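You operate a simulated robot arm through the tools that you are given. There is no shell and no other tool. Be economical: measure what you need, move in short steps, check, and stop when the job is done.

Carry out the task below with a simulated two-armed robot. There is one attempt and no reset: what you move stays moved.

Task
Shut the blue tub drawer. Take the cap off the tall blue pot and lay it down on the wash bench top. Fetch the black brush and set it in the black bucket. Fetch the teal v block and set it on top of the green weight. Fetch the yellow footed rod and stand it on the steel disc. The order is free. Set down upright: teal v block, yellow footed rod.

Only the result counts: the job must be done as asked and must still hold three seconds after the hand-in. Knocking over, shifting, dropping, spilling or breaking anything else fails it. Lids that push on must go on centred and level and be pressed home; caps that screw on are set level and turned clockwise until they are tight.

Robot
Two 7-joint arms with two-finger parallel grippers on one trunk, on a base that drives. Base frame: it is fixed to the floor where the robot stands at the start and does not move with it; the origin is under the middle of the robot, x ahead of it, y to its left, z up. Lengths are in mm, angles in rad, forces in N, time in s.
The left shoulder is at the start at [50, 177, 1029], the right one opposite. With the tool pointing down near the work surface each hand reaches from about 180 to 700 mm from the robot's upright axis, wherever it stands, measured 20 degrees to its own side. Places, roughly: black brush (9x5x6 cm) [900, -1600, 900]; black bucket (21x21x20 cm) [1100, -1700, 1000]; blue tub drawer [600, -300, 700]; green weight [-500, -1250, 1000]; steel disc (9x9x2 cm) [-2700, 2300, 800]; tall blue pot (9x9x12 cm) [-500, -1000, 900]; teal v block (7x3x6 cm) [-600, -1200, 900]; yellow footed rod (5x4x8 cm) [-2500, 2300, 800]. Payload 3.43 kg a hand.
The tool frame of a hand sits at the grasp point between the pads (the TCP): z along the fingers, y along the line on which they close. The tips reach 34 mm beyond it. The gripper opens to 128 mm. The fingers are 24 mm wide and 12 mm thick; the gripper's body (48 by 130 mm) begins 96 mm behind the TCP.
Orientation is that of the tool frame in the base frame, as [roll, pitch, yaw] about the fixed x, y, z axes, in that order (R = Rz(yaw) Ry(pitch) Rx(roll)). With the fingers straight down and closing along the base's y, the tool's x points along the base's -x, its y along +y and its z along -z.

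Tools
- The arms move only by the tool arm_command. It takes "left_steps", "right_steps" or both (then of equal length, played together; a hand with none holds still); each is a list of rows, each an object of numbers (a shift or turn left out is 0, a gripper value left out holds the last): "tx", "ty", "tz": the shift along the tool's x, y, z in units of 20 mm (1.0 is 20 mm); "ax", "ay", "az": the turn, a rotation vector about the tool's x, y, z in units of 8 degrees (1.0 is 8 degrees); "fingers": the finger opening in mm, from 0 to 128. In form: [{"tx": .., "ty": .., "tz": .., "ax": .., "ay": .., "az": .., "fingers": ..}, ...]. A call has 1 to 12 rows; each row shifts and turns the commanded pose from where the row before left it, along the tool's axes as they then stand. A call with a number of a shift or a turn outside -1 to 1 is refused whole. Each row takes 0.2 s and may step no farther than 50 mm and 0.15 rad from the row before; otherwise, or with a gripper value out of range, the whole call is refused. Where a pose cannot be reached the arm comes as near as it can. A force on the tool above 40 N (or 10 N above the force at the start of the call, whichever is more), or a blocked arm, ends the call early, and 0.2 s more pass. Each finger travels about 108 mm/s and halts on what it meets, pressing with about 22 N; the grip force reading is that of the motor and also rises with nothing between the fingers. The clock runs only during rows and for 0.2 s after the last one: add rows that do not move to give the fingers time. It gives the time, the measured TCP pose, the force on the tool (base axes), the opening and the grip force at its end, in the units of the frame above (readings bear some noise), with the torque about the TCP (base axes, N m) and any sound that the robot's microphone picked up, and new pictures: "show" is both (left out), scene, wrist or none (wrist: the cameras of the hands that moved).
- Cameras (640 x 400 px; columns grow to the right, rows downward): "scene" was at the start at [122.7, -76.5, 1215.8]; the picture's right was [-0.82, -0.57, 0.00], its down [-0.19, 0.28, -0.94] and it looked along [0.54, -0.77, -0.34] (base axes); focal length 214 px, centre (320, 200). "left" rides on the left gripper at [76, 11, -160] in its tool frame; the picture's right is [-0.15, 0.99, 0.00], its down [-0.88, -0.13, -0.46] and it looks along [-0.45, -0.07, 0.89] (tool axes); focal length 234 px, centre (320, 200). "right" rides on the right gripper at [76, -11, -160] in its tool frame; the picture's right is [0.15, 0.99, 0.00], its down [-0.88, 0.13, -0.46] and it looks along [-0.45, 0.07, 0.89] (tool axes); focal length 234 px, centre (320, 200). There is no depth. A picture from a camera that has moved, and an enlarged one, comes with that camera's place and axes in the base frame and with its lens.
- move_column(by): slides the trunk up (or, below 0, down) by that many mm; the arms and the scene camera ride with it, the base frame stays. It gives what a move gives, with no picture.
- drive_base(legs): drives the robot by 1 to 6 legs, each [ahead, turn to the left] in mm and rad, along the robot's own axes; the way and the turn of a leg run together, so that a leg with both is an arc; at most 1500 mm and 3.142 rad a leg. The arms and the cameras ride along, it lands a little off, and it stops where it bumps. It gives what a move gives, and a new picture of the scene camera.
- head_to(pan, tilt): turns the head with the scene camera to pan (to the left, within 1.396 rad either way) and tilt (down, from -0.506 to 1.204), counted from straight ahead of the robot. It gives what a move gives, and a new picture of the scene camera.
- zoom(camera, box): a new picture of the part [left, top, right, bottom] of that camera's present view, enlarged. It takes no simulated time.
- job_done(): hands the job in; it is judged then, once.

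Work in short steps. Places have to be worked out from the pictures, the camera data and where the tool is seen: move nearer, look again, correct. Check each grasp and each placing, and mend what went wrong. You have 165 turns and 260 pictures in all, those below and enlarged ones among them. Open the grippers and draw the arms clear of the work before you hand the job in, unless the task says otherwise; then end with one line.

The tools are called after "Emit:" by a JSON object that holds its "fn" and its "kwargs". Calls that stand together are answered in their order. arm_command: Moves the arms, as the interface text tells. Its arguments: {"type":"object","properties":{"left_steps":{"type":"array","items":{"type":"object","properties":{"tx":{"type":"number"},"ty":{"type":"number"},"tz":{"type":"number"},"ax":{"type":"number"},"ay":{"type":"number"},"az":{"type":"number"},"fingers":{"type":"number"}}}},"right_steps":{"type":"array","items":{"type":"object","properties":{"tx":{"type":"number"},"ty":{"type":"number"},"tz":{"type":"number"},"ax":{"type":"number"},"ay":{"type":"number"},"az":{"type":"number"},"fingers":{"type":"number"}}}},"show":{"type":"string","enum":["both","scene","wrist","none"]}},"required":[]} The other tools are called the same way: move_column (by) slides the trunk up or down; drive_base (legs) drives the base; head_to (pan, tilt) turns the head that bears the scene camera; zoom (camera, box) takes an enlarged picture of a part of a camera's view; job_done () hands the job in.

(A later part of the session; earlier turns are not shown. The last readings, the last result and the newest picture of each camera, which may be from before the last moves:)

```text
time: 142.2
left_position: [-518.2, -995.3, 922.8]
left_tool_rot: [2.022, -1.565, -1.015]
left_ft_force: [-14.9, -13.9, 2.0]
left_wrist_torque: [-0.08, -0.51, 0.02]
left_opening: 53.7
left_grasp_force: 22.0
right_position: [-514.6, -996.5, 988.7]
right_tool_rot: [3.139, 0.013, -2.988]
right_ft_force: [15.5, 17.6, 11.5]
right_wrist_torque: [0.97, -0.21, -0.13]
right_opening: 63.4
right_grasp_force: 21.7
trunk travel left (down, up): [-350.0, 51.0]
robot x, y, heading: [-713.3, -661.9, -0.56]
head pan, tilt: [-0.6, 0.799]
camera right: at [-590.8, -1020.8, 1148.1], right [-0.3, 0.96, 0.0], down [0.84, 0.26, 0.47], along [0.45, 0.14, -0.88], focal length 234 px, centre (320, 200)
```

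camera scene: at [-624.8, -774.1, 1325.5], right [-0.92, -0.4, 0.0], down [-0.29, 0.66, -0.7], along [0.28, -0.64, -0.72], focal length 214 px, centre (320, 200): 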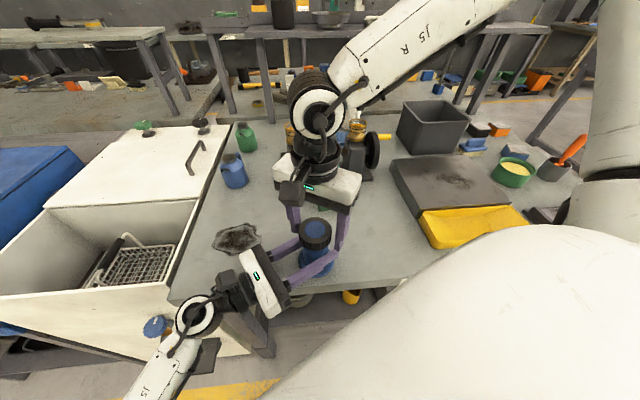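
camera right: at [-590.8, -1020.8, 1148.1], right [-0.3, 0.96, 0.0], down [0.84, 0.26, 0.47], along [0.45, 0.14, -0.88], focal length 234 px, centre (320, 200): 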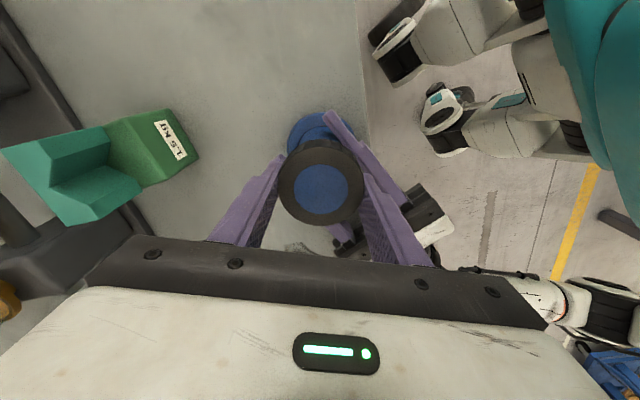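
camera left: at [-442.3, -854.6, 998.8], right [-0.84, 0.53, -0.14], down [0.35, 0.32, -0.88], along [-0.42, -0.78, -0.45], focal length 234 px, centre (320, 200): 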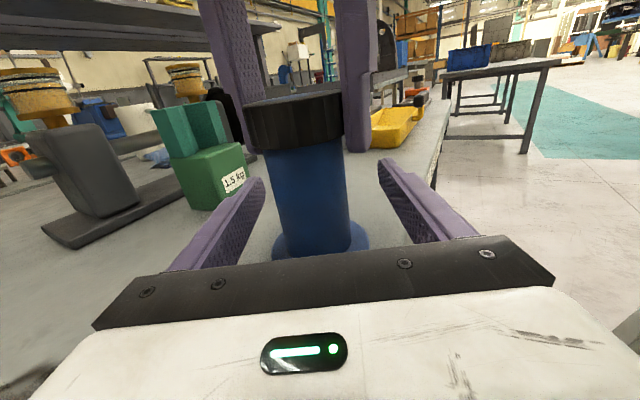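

Upward load of 11 N suggests the cap is rising. I'll relieve the load and try lifting the cap a few mm.

Emit:
{"fn": "arm_command", "kwargs": {"right_steps": [{"tx": -0.08, "ty": 0.06, "tz": -0.08}, {"az": -0.7}, {"az": -0.7}, {"az": -0.7}, {"az": -0.7}, {}], "show": "none"}}

Emit:
{"fn": "arm_command", "kwargs": {"right_steps": [{"tz": -0.15}, {"tz": -0.15}, {}], "show": "both"}}

```text
time: 143.6
left_position: [-517.2, -995.7, 921.8]
left_tool_rot: [2.055, -1.564, -1.046]
left_ft_force: [-6.2, -12.8, 2.7]
left_wrist_torque: [0.02, -0.18, -0.08]
left_opening: 53.8
left_grasp_force: 22.0
right_position: [-515.4, -996.0, 990.2]
right_tool_rot: [-3.141, 0.005, -2.6]
right_ft_force: [6.6, 14.6, 4.6]
right_wrist_torque: [0.66, -0.15, -0.04]
right_opening: 63.7
right_grasp_force: 21.8
trunk travel left (down, up): [-350.0, 51.0]
robot x, y, heading: [-717.3, -662.1, -0.561]
head pan, tilt: [-0.6, 0.799]
```

```text
time: 144.4
left_position: [-517.3, -997.1, 925.3]
left_tool_rot: [1.436, -1.565, -0.431]
left_ft_force: [-2.2, -5.3, 19.0]
left_wrist_torque: [-0.34, -0.26, -0.14]
left_opening: 53.6
left_grasp_force: 22.4
right_position: [-516.6, -999.1, 995.2]
right_tool_rot: [3.141, 0.0, -2.603]
right_ft_force: [4.1, 4.7, -22.2]
right_wrist_torque: [0.53, -0.19, 0.03]
right_opening: 63.5
right_grasp_force: 22.9
trunk travel left (down, up): [-350.0, 51.0]
robot x, y, heading: [-714.4, -663.6, -0.56]
head pan, tilt: [-0.6, 0.799]
camera scene: at [-624.5, -774.5, 1325.4], right [-0.92, -0.4, 0.0], down [-0.29, 0.66, -0.7], along [0.28, -0.64, -0.72], focal length 214 px, centre (320, 200)
camera right: at [-576.4, -1047.4, 1155.1], right [-0.63, 0.77, 0.0], down [0.69, 0.56, 0.45], along [0.35, 0.29, -0.89], focal length 234 px, centre (320, 200)
```

scene: 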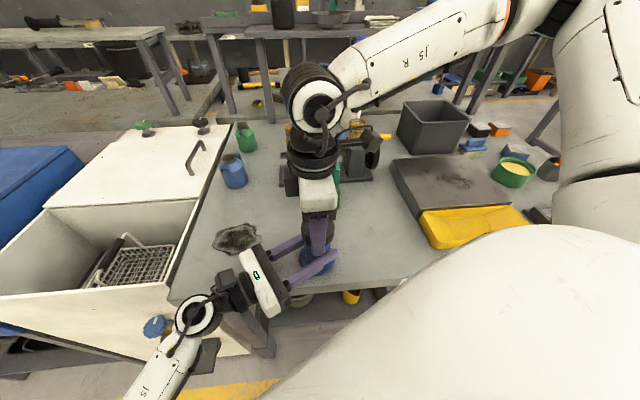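
right: 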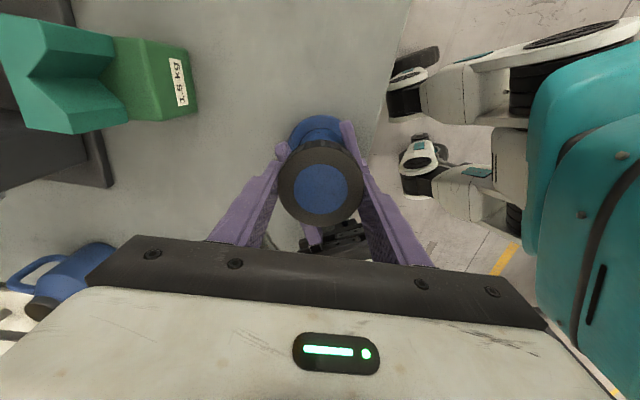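

Still threaded. I'll do another stroke: relax, release, rotate back, regrip and unscrew.

Emit:
{"fn": "arm_command", "kwargs": {"right_steps": [{"tz": 0.2}, {"fingers": 84}, {}, {"az": 1}, {"az": 1}, {"az": 1}, {"az": 1}, {"az": 1}, {"az": 1}, {"az": 1}, {"az": 1}, {"az": 1}], "show": "none"}}

Emit:
{"fn": "arm_command", "kwargs": {"right_steps": [{"az": 1}, {"az": 1}, {"az": 1}, {"az": 1}, {"az": 1}, {"az": 1}, {"az": 1}, {"az": 1}], "show": "wrist"}}

```text
time: 147.0
left_position: [-517.3, -996.5, 921.5]
left_tool_rot: [2.04, -1.564, -1.037]
left_ft_force: [-0.2, -0.4, -1.6]
left_wrist_torque: [-0.09, -0.01, -0.02]
left_opening: 53.7
left_grasp_force: 21.7
right_position: [-515.5, -999.7, 992.3]
right_tool_rot: [3.141, 0.004, 2.42]
right_ft_force: [0.7, -0.1, 0.1]
right_wrist_torque: [0.01, 0.04, 0.0]
right_opening: 83.9
right_grasp_force: 0.2
trunk travel left (down, up): [-350.0, 51.0]
robot x, y, heading: [-712.7, -663.3, -0.561]
head pan, tilt: [-0.6, 0.799]
```

```text
time: 148.8
left_position: [-519.4, -995.5, 922.4]
left_tool_rot: [2.043, -1.565, -1.036]
left_ft_force: [-0.4, -0.7, -0.5]
left_wrist_torque: [-0.24, -0.03, 0.02]
left_opening: 53.6
left_grasp_force: 21.9
right_position: [-515.8, -998.2, 991.7]
right_tool_rot: [3.14, 0.0, 1.304]
right_ft_force: [-0.3, 0.7, -0.6]
right_wrist_torque: [0.01, -0.03, 0.02]
right_opening: 84.1
right_grasp_force: 0.0
trunk travel left (down, up): [-350.0, 51.0]
robot x, y, heading: [-717.0, -662.3, -0.56]
head pan, tilt: [-0.6, 0.799]
camera right: at [-507.8, -922.7, 1151.5], right [0.99, -0.12, 0.0], down [-0.11, -0.88, 0.46], along [-0.05, -0.45, -0.89], focal length 234 px, centre (320, 200)
```

right: 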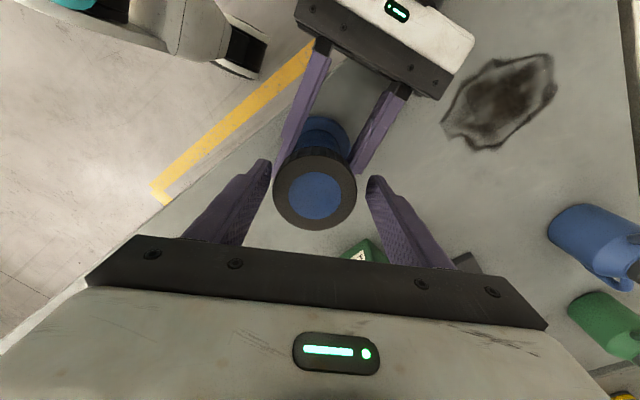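

Recentre by 3 mm, grip, and unscrew another stroke.

Emit:
{"fn": "arm_command", "kwargs": {"right_steps": [{"ty": -0.14}, {"fingers": 0}, {}, {}, {"az": -0.8}, {"az": -0.8}, {"az": -0.8}, {"az": -0.8}, {"az": -0.8}, {"az": -0.8}, {"az": -0.8}, {"az": -0.8}], "show": "none"}}

Emit:
{"fn": "arm_command", "kwargs": {"right_steps": [{"az": -0.8, "tz": -0.02}, {"az": -0.8, "tz": -0.02}, {"az": -0.8, "tz": -0.02}, {"az": -0.8, "tz": -0.02}, {"az": -0.8, "tz": -0.02}, {"az": -0.8, "tz": -0.02}, {"az": -0.8, "tz": -0.02}, {"az": -0.8, "tz": -0.02}, {"az": -0.8}, {"az": -0.8}, {"az": -0.8}], "show": "none"}}

```text
time: 151.4
left_position: [-516.9, -996.7, 922.5]
left_tool_rot: [2.242, -1.563, -1.237]
left_ft_force: [14.2, -1.2, -3.3]
left_wrist_torque: [0.01, 0.81, 0.07]
left_opening: 53.5
left_grasp_force: 22.2
right_position: [-517.9, -998.1, 991.5]
right_tool_rot: [-3.14, 0.001, 2.204]
right_ft_force: [-16.6, 2.8, 8.7]
right_wrist_torque: [0.09, 0.18, -0.02]
right_opening: 63.5
right_grasp_force: 21.7
trunk travel left (down, up): [-350.0, 51.0]
robot x, y, heading: [-715.0, -666.8, -0.561]
head pan, tilt: [-0.6, 0.799]
```

```text
time: 153.8
left_position: [-518.0, -995.3, 923.2]
left_tool_rot: [2.081, -1.564, -1.078]
left_ft_force: [8.2, -0.6, 0.6]
left_wrist_torque: [0.0, 0.24, 0.06]
left_opening: 53.5
left_grasp_force: 22.1
right_position: [-518.0, -997.7, 995.6]
right_tool_rot: [3.141, 0.004, -2.851]
right_ft_force: [-7.7, 0.2, -0.9]
right_wrist_torque: [0.01, 0.14, -0.07]
right_opening: 63.6
right_grasp_force: 22.3
trunk travel left (down, up): [-350.0, 51.0]
robot x, y, heading: [-714.7, -664.8, -0.561]
head pan, tilt: [-0.6, 0.799]
```

The cap rises with little force. Turn a bit more, then try lifting.

Emit:
{"fn": "arm_command", "kwargs": {"right_steps": [{"az": -0.7}, {"az": -0.7}, {"tz": -0.1}, {"tz": -0.15}, {"tz": -0.15}, {}], "show": "both"}}

```text
time: 155.2
left_position: [-519.3, -995.5, 922.3]
left_tool_rot: [2.014, -1.563, -1.01]
left_ft_force: [-1.0, 1.2, 0.7]
left_wrist_torque: [0.13, -0.17, 0.02]
left_opening: 53.5
left_grasp_force: 22.3
right_position: [-518.4, -997.6, 1004.4]
right_tool_rot: [-3.139, 0.003, -2.658]
right_ft_force: [0.2, 0.9, -1.5]
right_wrist_torque: [-0.01, 0.0, 0.0]
right_opening: 63.7
right_grasp_force: 22.3
trunk travel left (down, up): [-350.0, 51.0]
robot x, y, heading: [-714.4, -662.9, -0.559]
head pan, tilt: [-0.6, 0.799]
camera scene: at [-624.8, -774.1, 1325.5], right [-0.92, -0.4, 0.0], down [-0.29, 0.66, -0.7], along [0.28, -0.64, -0.72], focal length 214 px, centre (320, 200)
camera right: at [-581.8, -1043.0, 1162.9], right [-0.59, 0.81, 0.0], down [0.72, 0.52, 0.46], along [0.37, 0.27, -0.89], focal length 234 px, centre (320, 200)
```

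scene: 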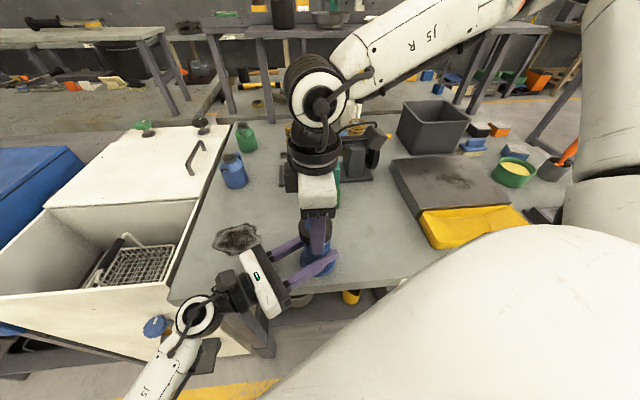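
right: 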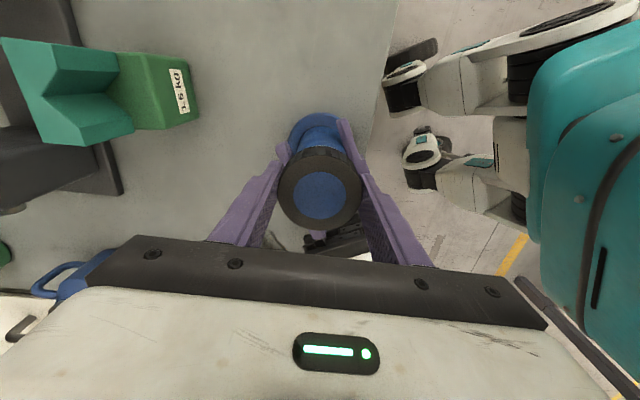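

The cap is free. The tips reach well below it, so I'll rest it back on the neck, regrip 17 mm higher, then lift it off for a gentle placement.

Emit:
{"fn": "arm_command", "kwargs": {"right_steps": [{"tz": 0.15}, {"tz": 0.15}, {"tz": 0.1}, {"fingers": 84}, {}, {"tz": -0.85}, {"fingers": 0}, {}, {}, {}], "show": "both"}}

Emit:
{"fn": "zoom", "kwargs": {"camera": "scene", "box": [250, 170, 390, 280]}}

```text
time: 157.4
left_position: [-518.5, -997.4, 921.4]
left_tool_rot: [2.121, -1.563, -1.118]
left_ft_force: [0.2, 2.4, 1.1]
left_wrist_torque: [-0.12, -0.15, -0.01]
left_opening: 53.5
left_grasp_force: 22.4
right_position: [-520.7, -999.0, 1011.0]
right_tool_rot: [-3.138, 0.002, -2.657]
right_ft_force: [0.4, -2.3, -0.5]
right_wrist_torque: [-0.07, 0.0, -0.04]
right_opening: 63.7
right_grasp_force: 22.0
trunk travel left (down, up): [-350.0, 51.0]
robot x, y, heading: [-716.8, -662.2, -0.559]
head pan, tilt: [-0.6, 0.799]
camera scene: at [-624.7, -774.3, 1325.5], right [-0.92, -0.4, 0.0], down [-0.29, 0.66, -0.7], along [0.28, -0.64, -0.72], focal length 214 px, centre (320, 200)
camera right: at [-582.4, -1043.3, 1171.6], right [-0.59, 0.81, 0.0], down [0.72, 0.52, 0.46], along [0.37, 0.27, -0.89], focal length 234 px, centre (320, 200)
```

scene: 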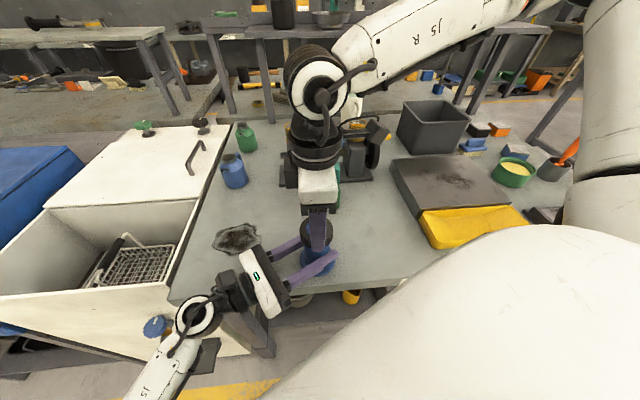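
right: 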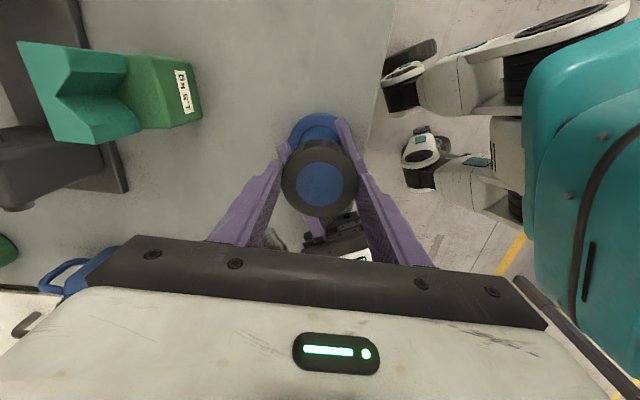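

```text
3.64 times, centred on (320, 225) of scene
camera zoom: at [-624.7, -774.3, 1325.5], right [-0.92, -0.4, 0.0], down [-0.29, 0.66, -0.7], along [0.28, -0.64, -0.72], focal length 780 px, centre (320, 109)
```

zoom: 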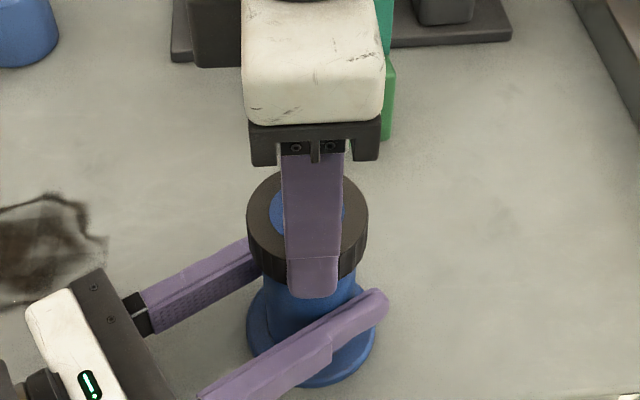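

Good grip near the tips. Lift the cap off.

Emit:
{"fn": "arm_command", "kwargs": {"right_steps": [{"tz": -0.3}, {"tz": -0.6}, {"tz": -1}, {"tz": -1}, {"tz": -1}, {}], "show": "both"}}

Emit:
{"fn": "zoom", "kwargs": {"camera": "scene", "box": [250, 150, 410, 280]}}

```text
time: 158.8
left_position: [-517.7, -996.6, 919.7]
left_tool_rot: [2.288, -1.561, -1.283]
left_ft_force: [-0.4, -0.2, -3.5]
left_wrist_torque: [0.0, -0.01, 0.0]
left_opening: 53.5
left_grasp_force: 22.2
right_position: [-516.5, -997.0, 1091.1]
right_tool_rot: [-3.139, 0.003, -2.657]
right_ft_force: [0.4, -0.6, 0.0]
right_wrist_torque: [-0.01, 0.0, 0.01]
right_opening: 0.0
right_grasp_force: 21.6
trunk travel left (down, up): [-350.0, 51.0]
robot x, y, heading: [-714.5, -662.4, -0.562]
head pan, tilt: [-0.6, 0.799]
camera scene: at [-624.5, -774.5, 1325.4], right [-0.92, -0.4, 0.0], down [-0.29, 0.66, -0.7], along [0.28, -0.64, -0.72], focal length 214 px, centre (320, 200)
camera right: at [-581.0, -1043.4, 1250.4], right [-0.59, 0.81, 0.0], down [0.72, 0.52, 0.46], along [0.37, 0.27, -0.89], focal length 234 px, centre (320, 200)
```

scene: 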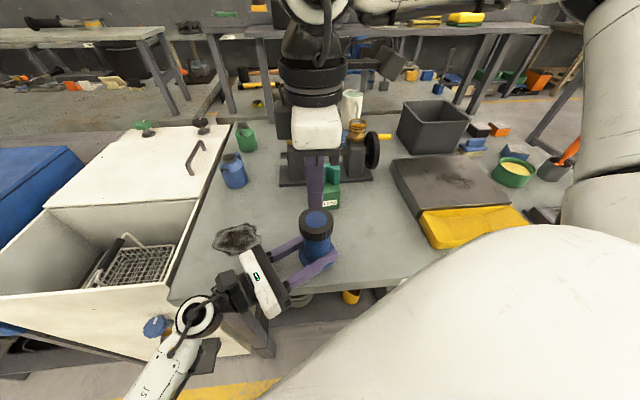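
right: 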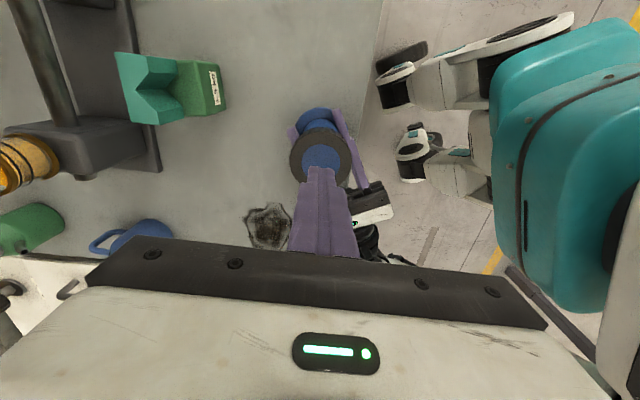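

```text
3.08 times, centred on (330, 215) of scene
camera zoom: at [-624.5, -774.5, 1325.4], right [-0.92, -0.4, 0.0], down [-0.29, 0.66, -0.7], along [0.28, -0.64, -0.72], focal length 660 px, centre (289, 154)
```

zoom: 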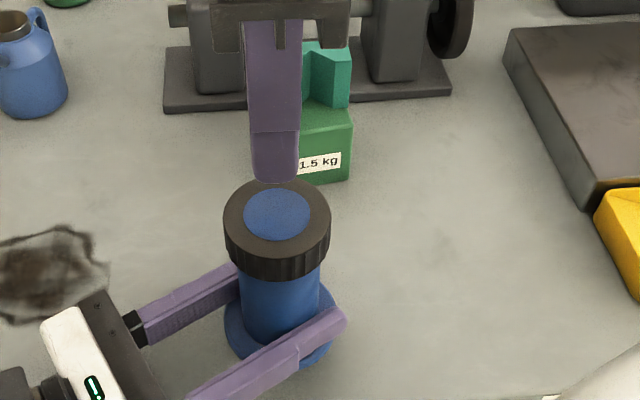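

The tip region didn't hold, so the cap stayed on. I'll go back and grip with the TCP level with the cap top (z≈1002).

Emit:
{"fn": "arm_command", "kwargs": {"right_steps": [{"fingers": 90}, {}, {}, {}, {"tz": 1}, {"tz": 1}, {"tz": 1}, {"tz": 1}, {"tz": 0.45}, {}], "show": "wrist"}}

```text
time: 161.0
left_position: [-519.4, -996.8, 921.9]
left_tool_rot: [2.097, -1.561, -1.093]
left_ft_force: [0.4, 0.8, -5.9]
left_wrist_torque: [0.0, -0.13, -0.01]
left_opening: 52.8
left_grasp_force: 21.7
right_position: [-518.6, -997.9, 1000.5]
right_tool_rot: [-3.14, 0.002, -2.657]
right_ft_force: [0.5, -0.6, 0.4]
right_wrist_torque: [0.0, -0.01, -0.04]
right_opening: 90.1
right_grasp_force: 0.0
trunk travel left (down, up): [-350.0, 51.0]
robot x, y, heading: [-712.7, -666.0, -0.561]
head pan, tilt: [-0.6, 0.799]
camera right: at [-581.7, -1042.9, 1160.1], right [-0.59, 0.81, 0.0], down [0.72, 0.52, 0.46], along [0.37, 0.27, -0.89], focal length 234 px, centre (320, 200)
```

right: 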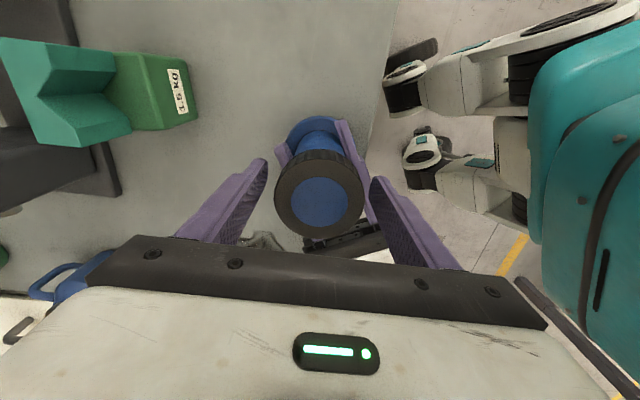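

The pot was pulled up slightly in the left grip. I'll rotate back 48°, regrip at the cap top, then twist counterclockwise while lifting.

Emit:
{"fn": "arm_command", "kwargs": {"right_steps": [{"az": 1, "tz": -0.25}, {"az": 1}, {"az": 1}, {"az": 1}, {"az": 1}, {"az": 1}, {"az": 1}, {"fingers": 0}, {}, {}, {}], "show": "wrist"}}

Emit:
{"fn": "arm_command", "kwargs": {"right_steps": [{"az": -0.8}, {"az": -0.8}, {"az": -0.8}, {"az": -0.8}, {"az": -0.8, "tz": -0.1}, {"az": -0.8, "tz": -0.1}, {"az": -0.8, "tz": -0.1}, {"tz": -0.2}, {}], "show": "wrist"}}

Emit:
{"fn": "zoom", "kwargs": {"camera": "scene", "box": [250, 150, 410, 280]}}

```text
time: 163.4
left_position: [-518.1, -995.9, 921.8]
left_tool_rot: [2.123, -1.563, -1.119]
left_ft_force: [2.0, 5.5, -4.8]
left_wrist_torque: [-0.16, -0.03, 0.11]
left_opening: 51.3
left_grasp_force: 22.0
right_position: [-516.9, -997.6, 1006.1]
right_tool_rot: [-3.14, 0.0, 2.647]
right_ft_force: [-1.8, -5.1, -0.3]
right_wrist_torque: [-0.22, 0.13, -0.12]
right_opening: 63.5
right_grasp_force: 22.1
trunk travel left (down, up): [-350.0, 51.0]
robot x, y, heading: [-716.2, -661.5, -0.565]
head pan, tilt: [-0.6, 0.799]
camera right: at [-590.9, -971.9, 1165.8], right [0.34, 0.94, 0.0], down [0.84, -0.3, 0.46], along [0.43, -0.16, -0.89], focal length 234 px, centre (320, 200)
```

right: 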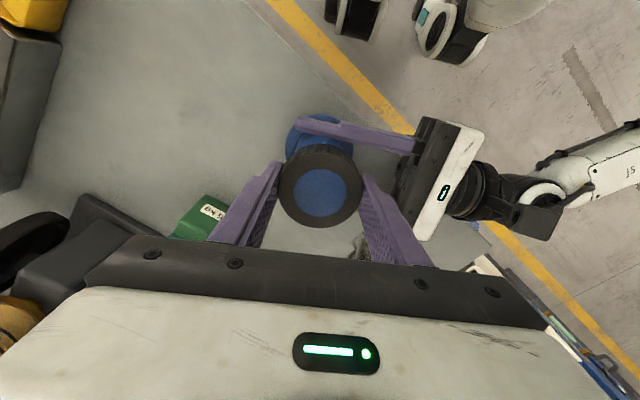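

```text
time: 165.4
left_position: [-518.0, -996.9, 924.0]
left_tool_rot: [1.422, -1.564, -0.418]
left_ft_force: [-1.2, 2.8, 20.8]
left_wrist_torque: [-0.15, -0.15, 0.34]
left_opening: 50.0
left_grasp_force: 22.5
right_position: [-518.6, -998.1, 1015.5]
right_tool_rot: [-3.141, 0.002, -2.851]
right_ft_force: [0.9, -2.5, -27.4]
right_wrist_torque: [-0.13, 0.11, -0.36]
right_opening: 63.4
right_grasp_force: 22.4
trunk travel left (down, up): [-350.0, 51.0]
robot x, y, heading: [-717.2, -663.6, -0.558]
head pan, tilt: [-0.6, 0.799]
camera right: at [-589.0, -1029.8, 1176.1], right [-0.42, 0.91, 0.0], down [0.81, 0.38, 0.46], along [0.41, 0.19, -0.89], focal length 234 px, centre (320, 200)
```

right: 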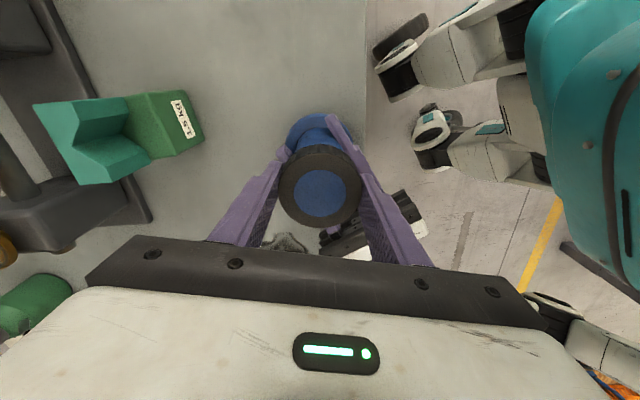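

```text
3.08 times, centred on (330, 215) of scene
camera zoom: at [-624.5, -774.5, 1325.4], right [-0.92, -0.4, 0.0], down [-0.29, 0.66, -0.7], along [0.28, -0.64, -0.72], focal length 660 px, centre (289, 154)
```

zoom: 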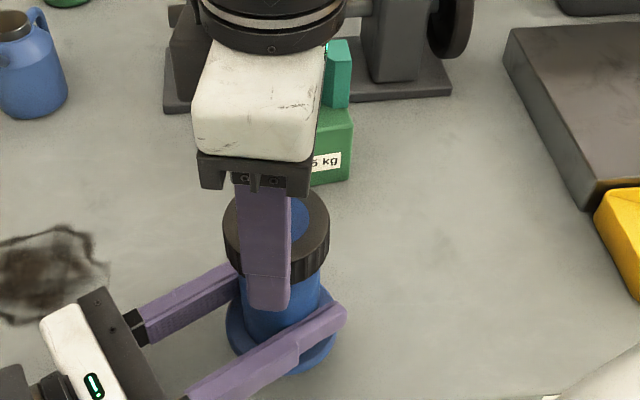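

Still threaded, and the pot is sliding up through the left fingers. I'll check via the left camera before the next stroke.

Emit:
{"fn": "arm_command", "kwargs": {"right_steps": [{"tz": 0.3}, {"tz": 0.2}, {}], "show": "none"}}

Emit:
{"fn": "zoom", "kwargs": {"camera": "left", "box": [160, 0, 480, 280]}}

```text
time: 166.2
left_position: [-517.0, -996.1, 915.5]
left_tool_rot: [2.512, -1.554, -1.507]
left_ft_force: [3.9, -6.0, -14.9]
left_wrist_torque: [0.03, -0.05, 0.22]
left_opening: 50.4
left_grasp_force: 22.1
right_position: [-517.5, -998.0, 1007.5]
right_tool_rot: [-3.141, 0.005, -2.853]
right_ft_force: [-3.7, 5.1, 11.9]
right_wrist_torque: [0.43, 0.4, -0.21]
right_opening: 63.2
right_grasp_force: 22.1
trunk travel left (down, up): [-350.0, 51.0]
robot x, y, heading: [-716.2, -657.3, -0.556]
head pan, tilt: [-0.6, 0.799]
```

```text
1.43 times, centred on (320, 140) of left
camera zoom: at [-439.7, -855.9, 994.8], right [-0.84, 0.53, -0.14], down [0.35, 0.33, -0.88], along [-0.42, -0.78, -0.46], focal length 334 px, centre (320, 286)
```

zoom: 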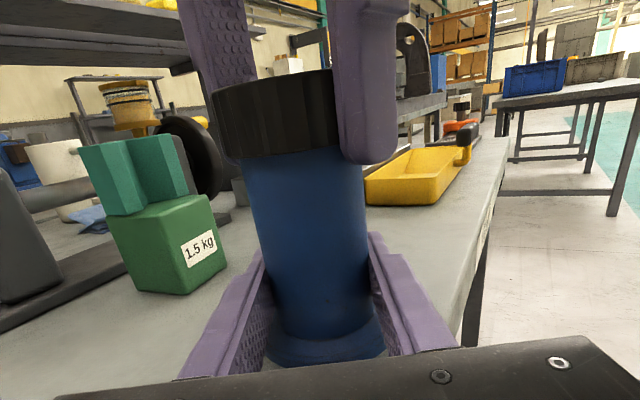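

The left fingers have slid down near the flange. I'll open the left hand, set the pot down with the right, and regrip the body.

Emit:
{"fn": "arm_command", "kwargs": {"left_steps": [{"fingers": 90}, {}, {}, {}, {}, {}, {}], "right_steps": [{}, {}, {}, {"tz": 0.15}, {"tz": 0.15}, {"tz": 0.15}, {}], "show": "none"}}

```text
time: 167.8
left_position: [-517.8, -996.5, 922.7]
left_tool_rot: [2.077, -1.562, -1.075]
left_ft_force: [-0.1, 0.2, 0.1]
left_wrist_torque: [0.01, -0.01, -0.03]
left_opening: 89.9
left_grasp_force: 0.1
right_position: [-518.3, -997.8, 996.7]
right_tool_rot: [-3.141, 0.002, -2.853]
right_ft_force: [-1.6, 0.1, -5.5]
right_wrist_torque: [0.01, -0.01, 0.01]
right_opening: 63.3
right_grasp_force: 21.9
trunk travel left (down, up): [-350.0, 51.0]
robot x, y, heading: [-710.6, -662.0, -0.564]
head pan, tilt: [-0.6, 0.799]
```

Still hanging; lower further until the pot rests.

Emit:
{"fn": "arm_command", "kwargs": {"right_steps": [{"tz": 0.12}, {"tz": 0.12}, {"tz": 0.12}, {"tz": 0.12}, {}], "show": "none"}}

```text
time: 169.0
left_position: [-519.1, -996.8, 922.1]
left_tool_rot: [2.247, -1.564, -1.241]
left_ft_force: [0.4, -0.9, -0.5]
left_wrist_torque: [-0.05, 0.01, -0.01]
left_opening: 90.1
left_grasp_force: 0.1
right_position: [-517.8, -998.6, 989.1]
right_tool_rot: [-3.137, 0.006, -2.854]
right_ft_force: [-5.4, -10.0, 29.7]
right_wrist_torque: [-0.25, 0.01, -0.1]
right_opening: 63.5
right_grasp_force: 21.1
trunk travel left (down, up): [-350.0, 51.0]
robot x, y, heading: [-718.9, -659.8, -0.556]
head pan, tilt: [-0.6, 0.799]
```

The pot is seated. Relax, regrip the body with the left, then take another unscrewing stroke.

Emit:
{"fn": "arm_command", "kwargs": {"right_steps": [{"tz": -0.1}, {}, {}, {}, {"fingers": 84}, {}, {}], "left_steps": [{}, {"fingers": 0}, {}, {}, {}, {}, {}], "show": "none"}}

Emit:
{"fn": "arm_command", "kwargs": {"right_steps": [{"az": 1}, {"az": 1}, {"az": 1}, {"az": 1}, {"az": 1}, {"az": 1}, {"az": 1}, {"az": 1}, {"az": 1}, {"az": 1}, {"az": 1}, {"az": 1}], "show": "none"}}

Emit:
{"fn": "arm_command", "kwargs": {"right_steps": [{"az": 1}, {"az": 1}, {"az": 1}, {"az": 1}, {"az": 1}, {"az": 1}], "show": "wrist"}}

```text
time: 170.6
left_position: [-517.6, -995.6, 922.2]
left_tool_rot: [2.089, -1.563, -1.085]
left_ft_force: [0.2, 1.3, 0.4]
left_wrist_torque: [0.04, -0.15, 0.05]
left_opening: 50.6
left_grasp_force: 22.1
right_position: [-518.2, -998.0, 990.9]
right_tool_rot: [-3.141, 0.003, -2.853]
right_ft_force: [-0.1, 0.2, -0.2]
right_wrist_torque: [-0.01, -0.01, 0.01]
right_opening: 84.0
right_grasp_force: 0.0
trunk travel left (down, up): [-350.0, 51.0]
robot x, y, heading: [-714.4, -661.0, -0.565]
head pan, tilt: [-0.6, 0.799]
```

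```text
time: 173.2
left_position: [-517.5, -996.5, 922.4]
left_tool_rot: [2.08, -1.564, -1.076]
left_ft_force: [0.9, 1.5, 0.2]
left_wrist_torque: [-0.05, -0.14, 0.03]
left_opening: 50.6
left_grasp_force: 21.8
right_position: [-518.4, -997.9, 989.7]
right_tool_rot: [3.14, 0.001, 1.751]
right_ft_force: [0.4, 0.3, 0.1]
right_wrist_torque: [0.01, 0.02, -0.01]
right_opening: 84.2
right_grasp_force: 0.0
trunk travel left (down, up): [-350.0, 51.0]
robot x, y, heading: [-715.4, -663.6, -0.56]
head pan, tilt: [-0.6, 0.799]
```

```text
time: 174.6
left_position: [-517.7, -995.5, 921.6]
left_tool_rot: [2.074, -1.564, -1.07]
left_ft_force: [0.8, 0.9, 0.5]
left_wrist_torque: [-0.02, -0.2, 0.1]
left_opening: 50.6
left_grasp_force: 22.1
right_position: [-518.5, -998.8, 990.2]
right_tool_rot: [3.14, -0.002, 0.913]
right_ft_force: [-0.6, 0.3, 0.1]
right_wrist_torque: [-0.01, -0.01, 0.01]
right_opening: 84.1
right_grasp_force: 0.1
trunk travel left (down, up): [-350.0, 51.0]
robot x, y, heading: [-719.0, -665.1, -0.558]
head pan, tilt: [-0.6, 0.799]
camera right: at [-482.0, -931.1, 1149.5], right [0.87, -0.49, 0.0], down [-0.44, -0.78, 0.45], along [-0.22, -0.4, -0.89], focal length 234 px, centre (320, 200)
```

right: 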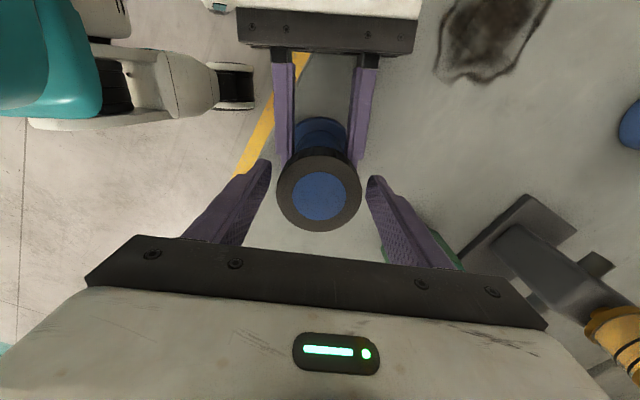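

Check the pot visually before continuing.

Emit:
{"fn": "zoom", "kwargs": {"camera": "scene", "box": [260, 180, 380, 280]}}

Emit:
{"fn": "zoom", "kwargs": {"camera": "left", "box": [160, 0, 480, 280]}}

```text
4.00 times, centred on (320, 230) of scene
camera zoom: at [-624.5, -774.2, 1325.5], right [-0.92, -0.4, 0.0], down [-0.29, 0.66, -0.7], along [0.28, -0.64, -0.72], focal length 858 px, centre (320, 80)
```

zoom: 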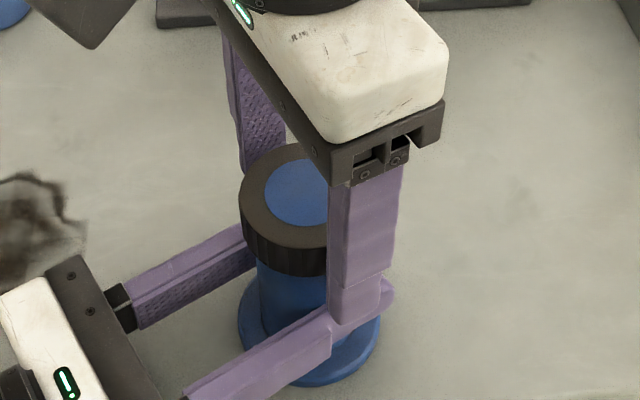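

```text
1.43 times, centred on (320, 140) of left
camera zoom: at [-440.1, -855.9, 998.6], right [-0.84, 0.53, -0.14], down [0.35, 0.32, -0.88], along [-0.42, -0.78, -0.45], focal length 334 px, centre (320, 286)
```

zoom: 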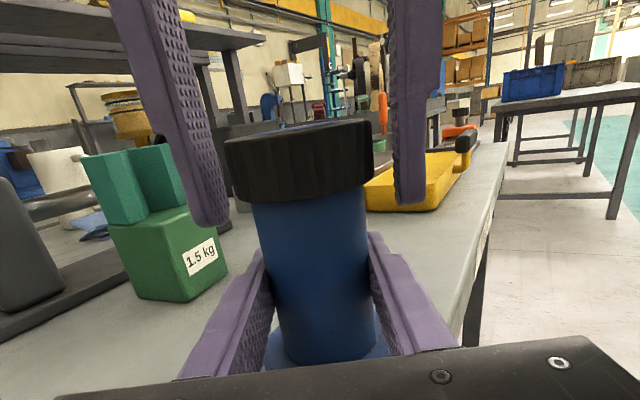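

The cap had come free earlier and re-engaged when I lowered it. I'll grip slightly higher (z≈997), unscrew a long stroke with slight upward bias, and this time lift straight off.

Emit:
{"fn": "arm_command", "kwargs": {"right_steps": [{"tz": -0.35}, {"fingers": 0}, {}, {}, {}, {"az": -0.8}, {"az": -0.8}, {"az": -0.8}, {"az": -0.8}, {"az": -0.8}, {"az": -0.8}, {"az": -0.8}], "show": "none"}}

Emit:
{"fn": "arm_command", "kwargs": {"right_steps": [{"az": -0.8, "tz": -0.01}, {"az": -0.8, "tz": -0.01}, {"az": -0.8, "tz": -0.01}, {"az": -0.8, "tz": -0.01}, {"az": -0.8, "tz": -0.01}, {"az": -0.8, "tz": -0.01}, {"az": -0.8, "tz": -0.01}, {"az": -0.8, "tz": -0.01}, {"az": -0.8, "tz": -0.01}], "show": "none"}}

```text
time: 177.2
left_position: [-517.5, -996.1, 921.8]
left_tool_rot: [2.191, -1.564, -1.183]
left_ft_force: [6.9, -0.6, 0.6]
left_wrist_torque: [-0.08, -0.56, 0.27]
left_opening: 52.0
left_grasp_force: 22.4
right_position: [-519.6, -997.5, 995.6]
right_tool_rot: [3.139, 0.003, 1.7]
right_ft_force: [-5.8, -2.7, 5.8]
right_wrist_torque: [-0.04, 0.47, -0.42]
right_opening: 63.6
right_grasp_force: 22.0
trunk travel left (down, up): [-350.0, 51.0]
robot x, y, heading: [-715.7, -663.9, -0.564]
head pan, tilt: [-0.6, 0.799]
```

```text
time: 179.2
left_position: [-518.4, -996.2, 922.3]
left_tool_rot: [1.922, -1.564, -0.914]
left_ft_force: [11.8, -1.0, 1.5]
left_wrist_torque: [0.05, 0.55, 0.68]
left_opening: 53.4
left_grasp_force: 21.6
right_position: [-517.5, -999.0, 998.1]
right_tool_rot: [3.138, 0.0, 2.705]
right_ft_force: [-11.3, 0.8, -5.3]
right_wrist_torque: [0.09, 0.34, -0.65]
right_opening: 63.6
right_grasp_force: 22.0
trunk travel left (down, up): [-350.0, 51.0]
robot x, y, heading: [-711.2, -664.3, -0.562]
head pan, tilt: [-0.6, 0.799]
```

Torque has risen to 0.65 N m and the left opening is back to 53.4. Continue the stroke and watch.

Emit:
{"fn": "arm_command", "kwargs": {"right_steps": [{"az": -0.8}, {"az": -0.8}, {"az": -0.8}, {"az": -0.8}, {"az": -0.8}], "show": "wrist"}}

Emit:
{"fn": "zoom", "kwargs": {"camera": "left", "box": [160, 0, 480, 280]}}

```text
time: 180.4
left_position: [-519.8, -995.7, 920.8]
left_tool_rot: [2.008, -1.562, -1.009]
left_ft_force: [7.3, 2.2, 3.0]
left_wrist_torque: [0.25, 0.31, 0.52]
left_opening: 49.8
left_grasp_force: 22.0
right_position: [-517.3, -997.6, 997.8]
right_tool_rot: [-3.141, 0.006, -3.019]
right_ft_force: [-7.4, -1.3, -7.1]
right_wrist_torque: [-0.34, 0.3, -0.54]
right_opening: 63.3
right_grasp_force: 22.0
trunk travel left (down, up): [-350.0, 51.0]
robot x, y, heading: [-714.6, -663.9, -0.56]
head pan, tilt: [-0.6, 0.799]
camera right: at [-592.8, -1019.0, 1158.2], right [-0.27, 0.96, 0.0], down [0.86, 0.24, 0.46], along [0.44, 0.12, -0.89], focal length 234 px, centre (320, 200)
```

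right: 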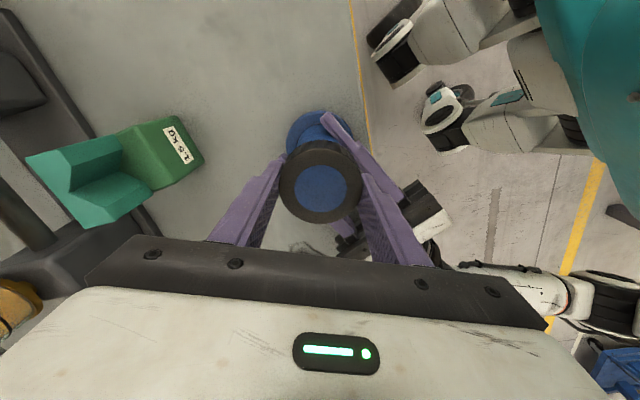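

```text
1.43 times, centred on (320, 140) of left
camera zoom: at [-440.7, -856.1, 998.6], right [-0.83, 0.53, -0.14], down [0.35, 0.32, -0.88], along [-0.43, -0.78, -0.45], focal length 334 px, centre (320, 286)
```

zoom: 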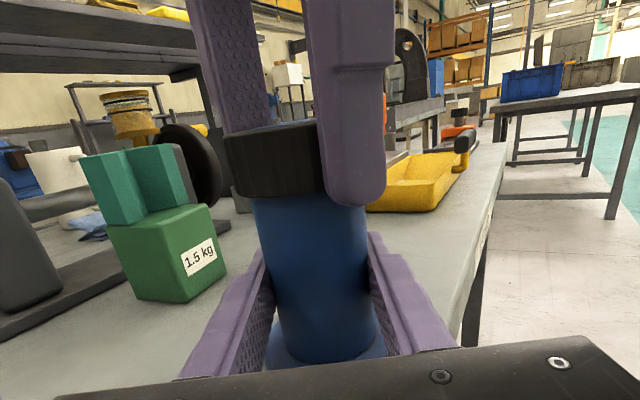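

The pot is rotating inside the left grip, so the cap is now blocked in the unscrewing direction. I'll turn it clockwise a bit to re-engage the thread properly, watching torque.

Emit:
{"fn": "arm_command", "kwargs": {"right_steps": [{"tz": 0.15}, {"az": 0.8}, {"az": 0.8}, {"az": 0.8}, {"az": 0.8}, {"az": 0.8}], "show": "none"}}

Emit:
{"fn": "arm_command", "kwargs": {"right_steps": [{"az": 0.8}, {"az": 0.8}, {"az": 0.8}, {"az": 0.8}, {"az": 0.8}], "show": "none"}}

```text
time: 181.8
left_position: [-518.8, -996.2, 920.7]
left_tool_rot: [2.356, -1.563, -1.355]
left_ft_force: [4.1, 13.3, -10.8]
left_wrist_torque: [-0.27, -0.23, -0.1]
left_opening: 49.8
left_grasp_force: 22.2
right_position: [-517.9, -999.8, 996.1]
right_tool_rot: [-3.14, 0.006, 2.701]
right_ft_force: [-2.1, -16.5, 17.3]
right_wrist_torque: [-0.81, 0.05, 0.07]
right_opening: 63.5
right_grasp_force: 22.0
trunk travel left (down, up): [-350.0, 51.0]
robot x, y, heading: [-717.0, -660.7, -0.557]
head pan, tilt: [-0.6, 0.799]
```

```text
time: 183.0
left_position: [-519.8, -996.4, 921.5]
left_tool_rot: [2.273, -1.564, -1.272]
left_ft_force: [-1.5, 19.4, -13.5]
left_wrist_torque: [-0.51, -0.5, 0.02]
left_opening: 50.1
left_grasp_force: 22.1
right_position: [-519.2, -999.9, 994.7]
right_tool_rot: [-3.139, 0.005, 2.144]
right_ft_force: [-0.1, -22.5, 17.5]
right_wrist_torque: [-0.87, 0.46, 0.09]
right_opening: 63.9
right_grasp_force: 21.9
trunk travel left (down, up): [-350.0, 51.0]
robot x, y, heading: [-716.5, -668.2, -0.56]
head pan, tilt: [-0.6, 0.799]
```

Clockwise turning is easy with the body held still, so the thread is engaged. Now relax the side load and unscrew counterclockwise again, checking torque.

Emit:
{"fn": "arm_command", "kwargs": {"right_steps": [{"tx": -0.085, "ty": -0.055, "tz": -0.05}, {"az": -0.8}, {"az": -0.8}, {"az": -0.8}, {"az": -0.8}, {"az": -0.8, "tz": -0.01}, {"az": -0.8, "tz": -0.01}, {"az": -0.8, "tz": -0.01}, {"az": -0.8, "tz": -0.01}], "show": "none"}}

Emit:
{"fn": "arm_command", "kwargs": {"right_steps": [{"az": -0.6, "tz": -0.01}, {"az": -0.6, "tz": -0.01}, {"az": -0.6, "tz": -0.01}], "show": "none"}}

```text
time: 185.0
left_position: [-517.5, -996.9, 921.3]
left_tool_rot: [1.867, -1.565, -0.864]
left_ft_force: [-8.2, -11.1, -6.8]
left_wrist_torque: [0.17, -0.62, 0.05]
left_opening: 50.4
left_grasp_force: 22.2
right_position: [-517.6, -998.2, 997.1]
right_tool_rot: [3.137, 0.005, 3.039]
right_ft_force: [8.8, 11.2, 2.8]
right_wrist_torque: [0.65, 0.0, -0.05]
right_opening: 63.7
right_grasp_force: 22.1
trunk travel left (down, up): [-350.0, 51.0]
robot x, y, heading: [-716.2, -663.4, -0.558]
head pan, tilt: [-0.6, 0.799]
```

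```text
time: 185.8
left_position: [-515.7, -995.9, 920.6]
left_tool_rot: [2.063, -1.563, -1.053]
left_ft_force: [0.5, -0.9, -4.2]
left_wrist_torque: [-0.02, -0.03, 0.0]
left_opening: 49.7
left_grasp_force: 22.1
right_position: [-519.1, -1001.7, 997.3]
right_tool_rot: [-3.138, -0.001, -2.993]
right_ft_force: [0.1, 0.1, 0.1]
right_wrist_torque: [0.0, 0.01, -0.03]
right_opening: 63.4
right_grasp_force: 22.0
trunk travel left (down, up): [-350.0, 51.0]
robot x, y, heading: [-718.6, -664.8, -0.558]
head pan, tilt: [-0.6, 0.799]
```

Forces suddenly dropped to zero, so the cap seems free. Lift straight up now.

Emit:
{"fn": "arm_command", "kwargs": {"right_steps": [{"tz": -0.3}, {"tz": -0.5}, {"tz": -0.8}, {"tz": -1}, {"tz": -1}, {}], "show": "wrist"}}

Emit:
{"fn": "zoom", "kwargs": {"camera": "scene", "box": [250, 150, 410, 280]}}

```text
time: 187.2
left_position: [-517.1, -996.4, 921.3]
left_tool_rot: [2.084, -1.563, -1.08]
left_ft_force: [-0.5, -0.4, -3.6]
left_wrist_torque: [-0.01, 0.0, -0.02]
left_opening: 49.9
left_grasp_force: 22.0
right_position: [-519.2, -1000.4, 1071.5]
right_tool_rot: [3.141, 0.003, -2.992]
right_ft_force: [0.8, -0.2, -1.1]
right_wrist_torque: [0.0, 0.03, 0.02]
right_opening: 63.5
right_grasp_force: 22.2
trunk travel left (down, up): [-350.0, 51.0]
robot x, y, heading: [-716.1, -661.7, -0.562]
head pan, tilt: [-0.6, 0.799]
camera right: at [-593.5, -1022.5, 1230.2], right [-0.29, 0.96, 0.0], down [0.85, 0.26, 0.46], along [0.44, 0.13, -0.89], focal length 234 px, centre (320, 200)
```

right: 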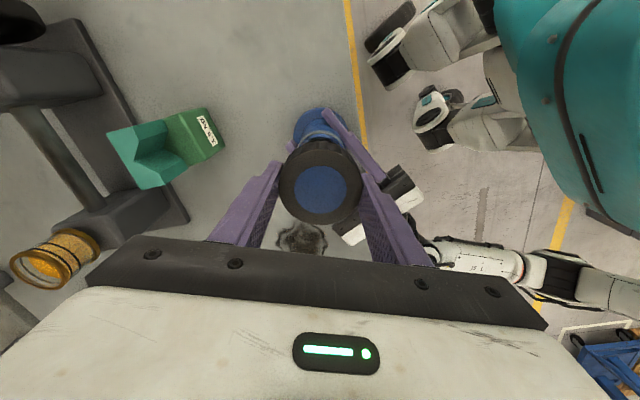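

```text
3.08 times, centred on (330, 215) of scene
camera zoom: at [-624.4, -774.5, 1325.4], right [-0.92, -0.4, 0.0], down [-0.29, 0.66, -0.7], along [0.28, -0.64, -0.72], focal length 660 px, centre (289, 154)
```

zoom: 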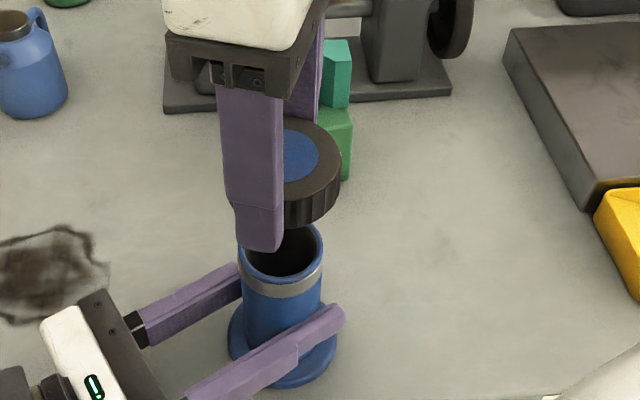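

The cap is off and the pot is open. Carry the cap to a clear spot near (-610,-1120) on the wash bench.

Emit:
{"fn": "arm_command", "kwargs": {"right_steps": [{"tx": 0.9, "ty": -0.875}, {"tx": 0.9, "ty": -0.875}, {"tx": 0.9, "ty": -0.875}, {"tx": 0.9, "ty": -0.875}, {"tx": 0.9, "ty": -0.875}, {"tx": 0.9, "ty": -0.875}, {"tz": 1}, {"tz": 1}, {"tz": 1}, {"tz": 1}, {}], "show": "both"}}

```text
time: 189.6
left_position: [-518.4, -996.8, 921.6]
left_tool_rot: [2.099, -1.562, -1.096]
left_ft_force: [0.4, 1.0, -4.5]
left_wrist_torque: [0.02, 0.0, -0.01]
left_opening: 49.6
left_grasp_force: 22.2
right_position: [-609.5, -1119.7, 989.4]
right_tool_rot: [3.141, 0.003, -2.992]
right_ft_force: [0.4, 0.5, -1.2]
right_wrist_torque: [-0.01, -0.03, -0.05]
right_opening: 63.5
right_grasp_force: 21.8
trunk travel left (down, up): [-350.0, 51.0]
robot x, y, heading: [-713.7, -661.3, -0.563]
head pan, tilt: [-0.6, 0.799]
camera scene: at [-624.5, -774.5, 1325.4], right [-0.92, -0.4, 0.0], down [-0.29, 0.66, -0.7], along [0.28, -0.64, -0.72], focal length 214 px, centre (320, 200)
camera right: at [-684.3, -1142.0, 1149.2], right [-0.29, 0.96, 0.0], down [0.85, 0.26, 0.46], along [0.44, 0.13, -0.89], focal length 234 px, centre (320, 200)
```

scene: 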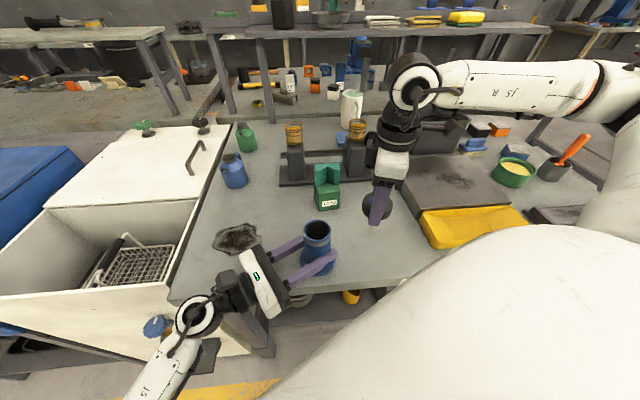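
right: 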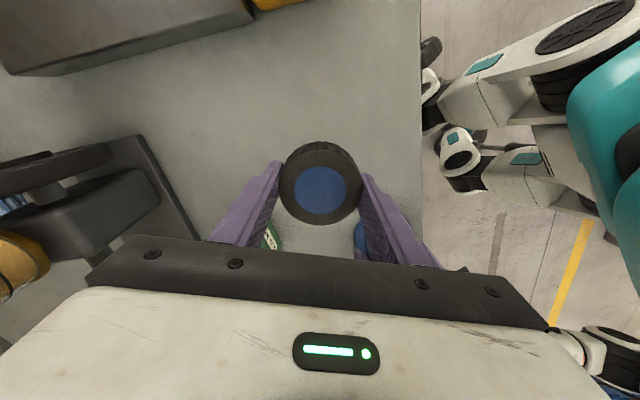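

Clear spot. Lower the cap in stages toward the bench.

Emit:
{"fn": "arm_command", "kwargs": {"right_steps": [{"tz": 1}, {"tz": 1}, {"tz": 0.8}, {"tz": 0.4}, {"tz": 0.2}, {"tz": 0.2}, {"tz": 0.2}, {"tz": 0.15}, {"tz": 0.15}, {"tz": 0.15}, {"tz": 0.15}], "show": "none"}}

Emit:
{"fn": "zoom", "kwargs": {"camera": "scene", "box": [330, 150, 450, 250]}}

```text
time: 192.0
left_position: [-519.4, -995.9, 922.6]
left_tool_rot: [2.14, -1.564, -1.138]
left_ft_force: [-0.2, 0.1, -4.1]
left_wrist_torque: [0.01, -0.02, -0.06]
left_opening: 49.8
left_grasp_force: 22.2
right_position: [-608.3, -1119.5, 904.7]
right_tool_rot: [-3.137, 0.004, -2.992]
right_ft_force: [-7.6, -5.0, 30.3]
right_wrist_torque: [0.92, 0.74, 0.27]
right_opening: 63.5
right_grasp_force: 22.4
trunk travel left (down, up): [-350.0, 51.0]
robot x, y, heading: [-714.5, -663.0, -0.558]
head pan, tilt: [-0.6, 0.799]
```

```text
4.00 times, centred on (390, 200) of scene
camera zoom: at [-625.9, -772.9, 1326.4], right [-0.92, -0.4, 0.0], down [-0.29, 0.66, -0.7], along [0.28, -0.64, -0.72], focal length 858 px, centre (40, 200)
```

zoom: 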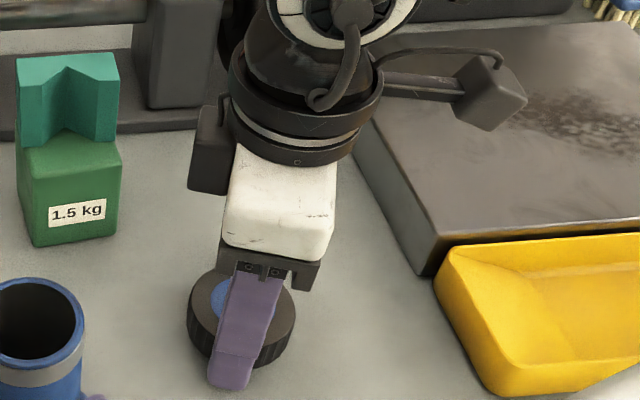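

Tips touch the bench (z≈870). Ease off 2 mm and open gently.

Emit:
{"fn": "arm_command", "kwargs": {"right_steps": [{"tz": -0.12}, {"fingers": 66}, {"fingers": 72}, {"fingers": 90}, {}, {"tz": -0.6}, {"tz": -1}, {"tz": -1}, {"tz": -1}, {"tz": -1}, {"tz": -1}], "show": "wrist"}}

Emit:
{"fn": "zoom", "kwargs": {"camera": "scene", "box": [270, 130, 450, 280]}}

```text
time: 194.4
left_position: [-517.0, -996.4, 922.5]
left_tool_rot: [2.094, -1.563, -1.092]
left_ft_force: [0.0, 0.7, -3.9]
left_wrist_torque: [0.02, 0.0, 0.04]
left_opening: 49.9
left_grasp_force: 22.2
right_position: [-610.2, -1120.9, 1015.3]
right_tool_rot: [3.14, 0.0, -2.994]
right_ft_force: [-0.1, 0.3, 0.0]
right_wrist_torque: [-0.01, 0.04, 0.02]
right_opening: 89.8
right_grasp_force: 0.0
trunk travel left (down, up): [-350.0, 51.0]
robot x, y, heading: [-712.8, -661.9, -0.561]
head pan, tilt: [-0.6, 0.799]
camera right: at [-684.1, -1142.7, 1175.5], right [-0.29, 0.96, 0.0], down [0.85, 0.26, 0.46], along [0.44, 0.13, -0.89], focal length 234 px, centre (320, 200)
```

right: 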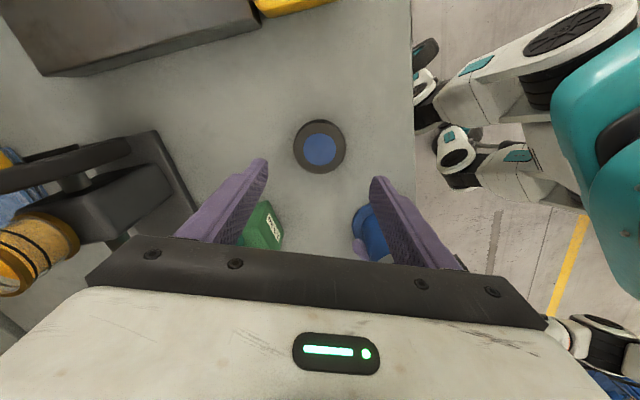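

```text
2.67 times, centred on (360, 205) of scene
camera zoom: at [-624.5, -774.5, 1325.4], right [-0.92, -0.4, 0.0], down [-0.29, 0.66, -0.7], along [0.28, -0.64, -0.72], focal length 572 px, centre (213, 187)
```

zoom: 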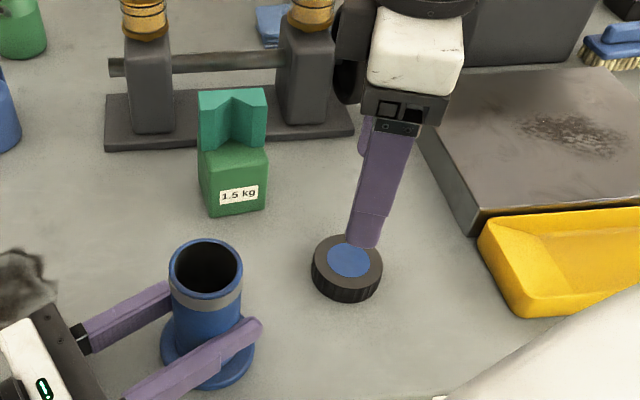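

The cap lies flat on the bench. Now lower the pot with the left hand until it rests.

Emit:
{"fn": "arm_command", "kwargs": {"left_steps": [{"tx": -0.12}, {"tx": -0.12}, {"tx": -0.12}, {}], "show": "none"}}

```text
time: 195.4
left_position: [-519.3, -998.2, 917.8]
left_tool_rot: [0.6, -1.566, 0.405]
left_ft_force: [3.5, -3.0, 22.1]
left_wrist_torque: [-0.33, -0.39, -0.06]
left_opening: 50.0
left_grasp_force: 22.2
right_position: [-609.9, -1121.2, 1016.1]
right_tool_rot: [-3.14, 0.005, -2.995]
right_ft_force: [0.3, 0.6, -0.1]
right_wrist_torque: [0.01, -0.02, -0.01]
right_opening: 90.0
right_grasp_force: 0.1
trunk travel left (down, up): [-350.0, 51.0]
robot x, y, heading: [-713.5, -660.1, -0.561]
head pan, tilt: [-0.6, 0.799]
```

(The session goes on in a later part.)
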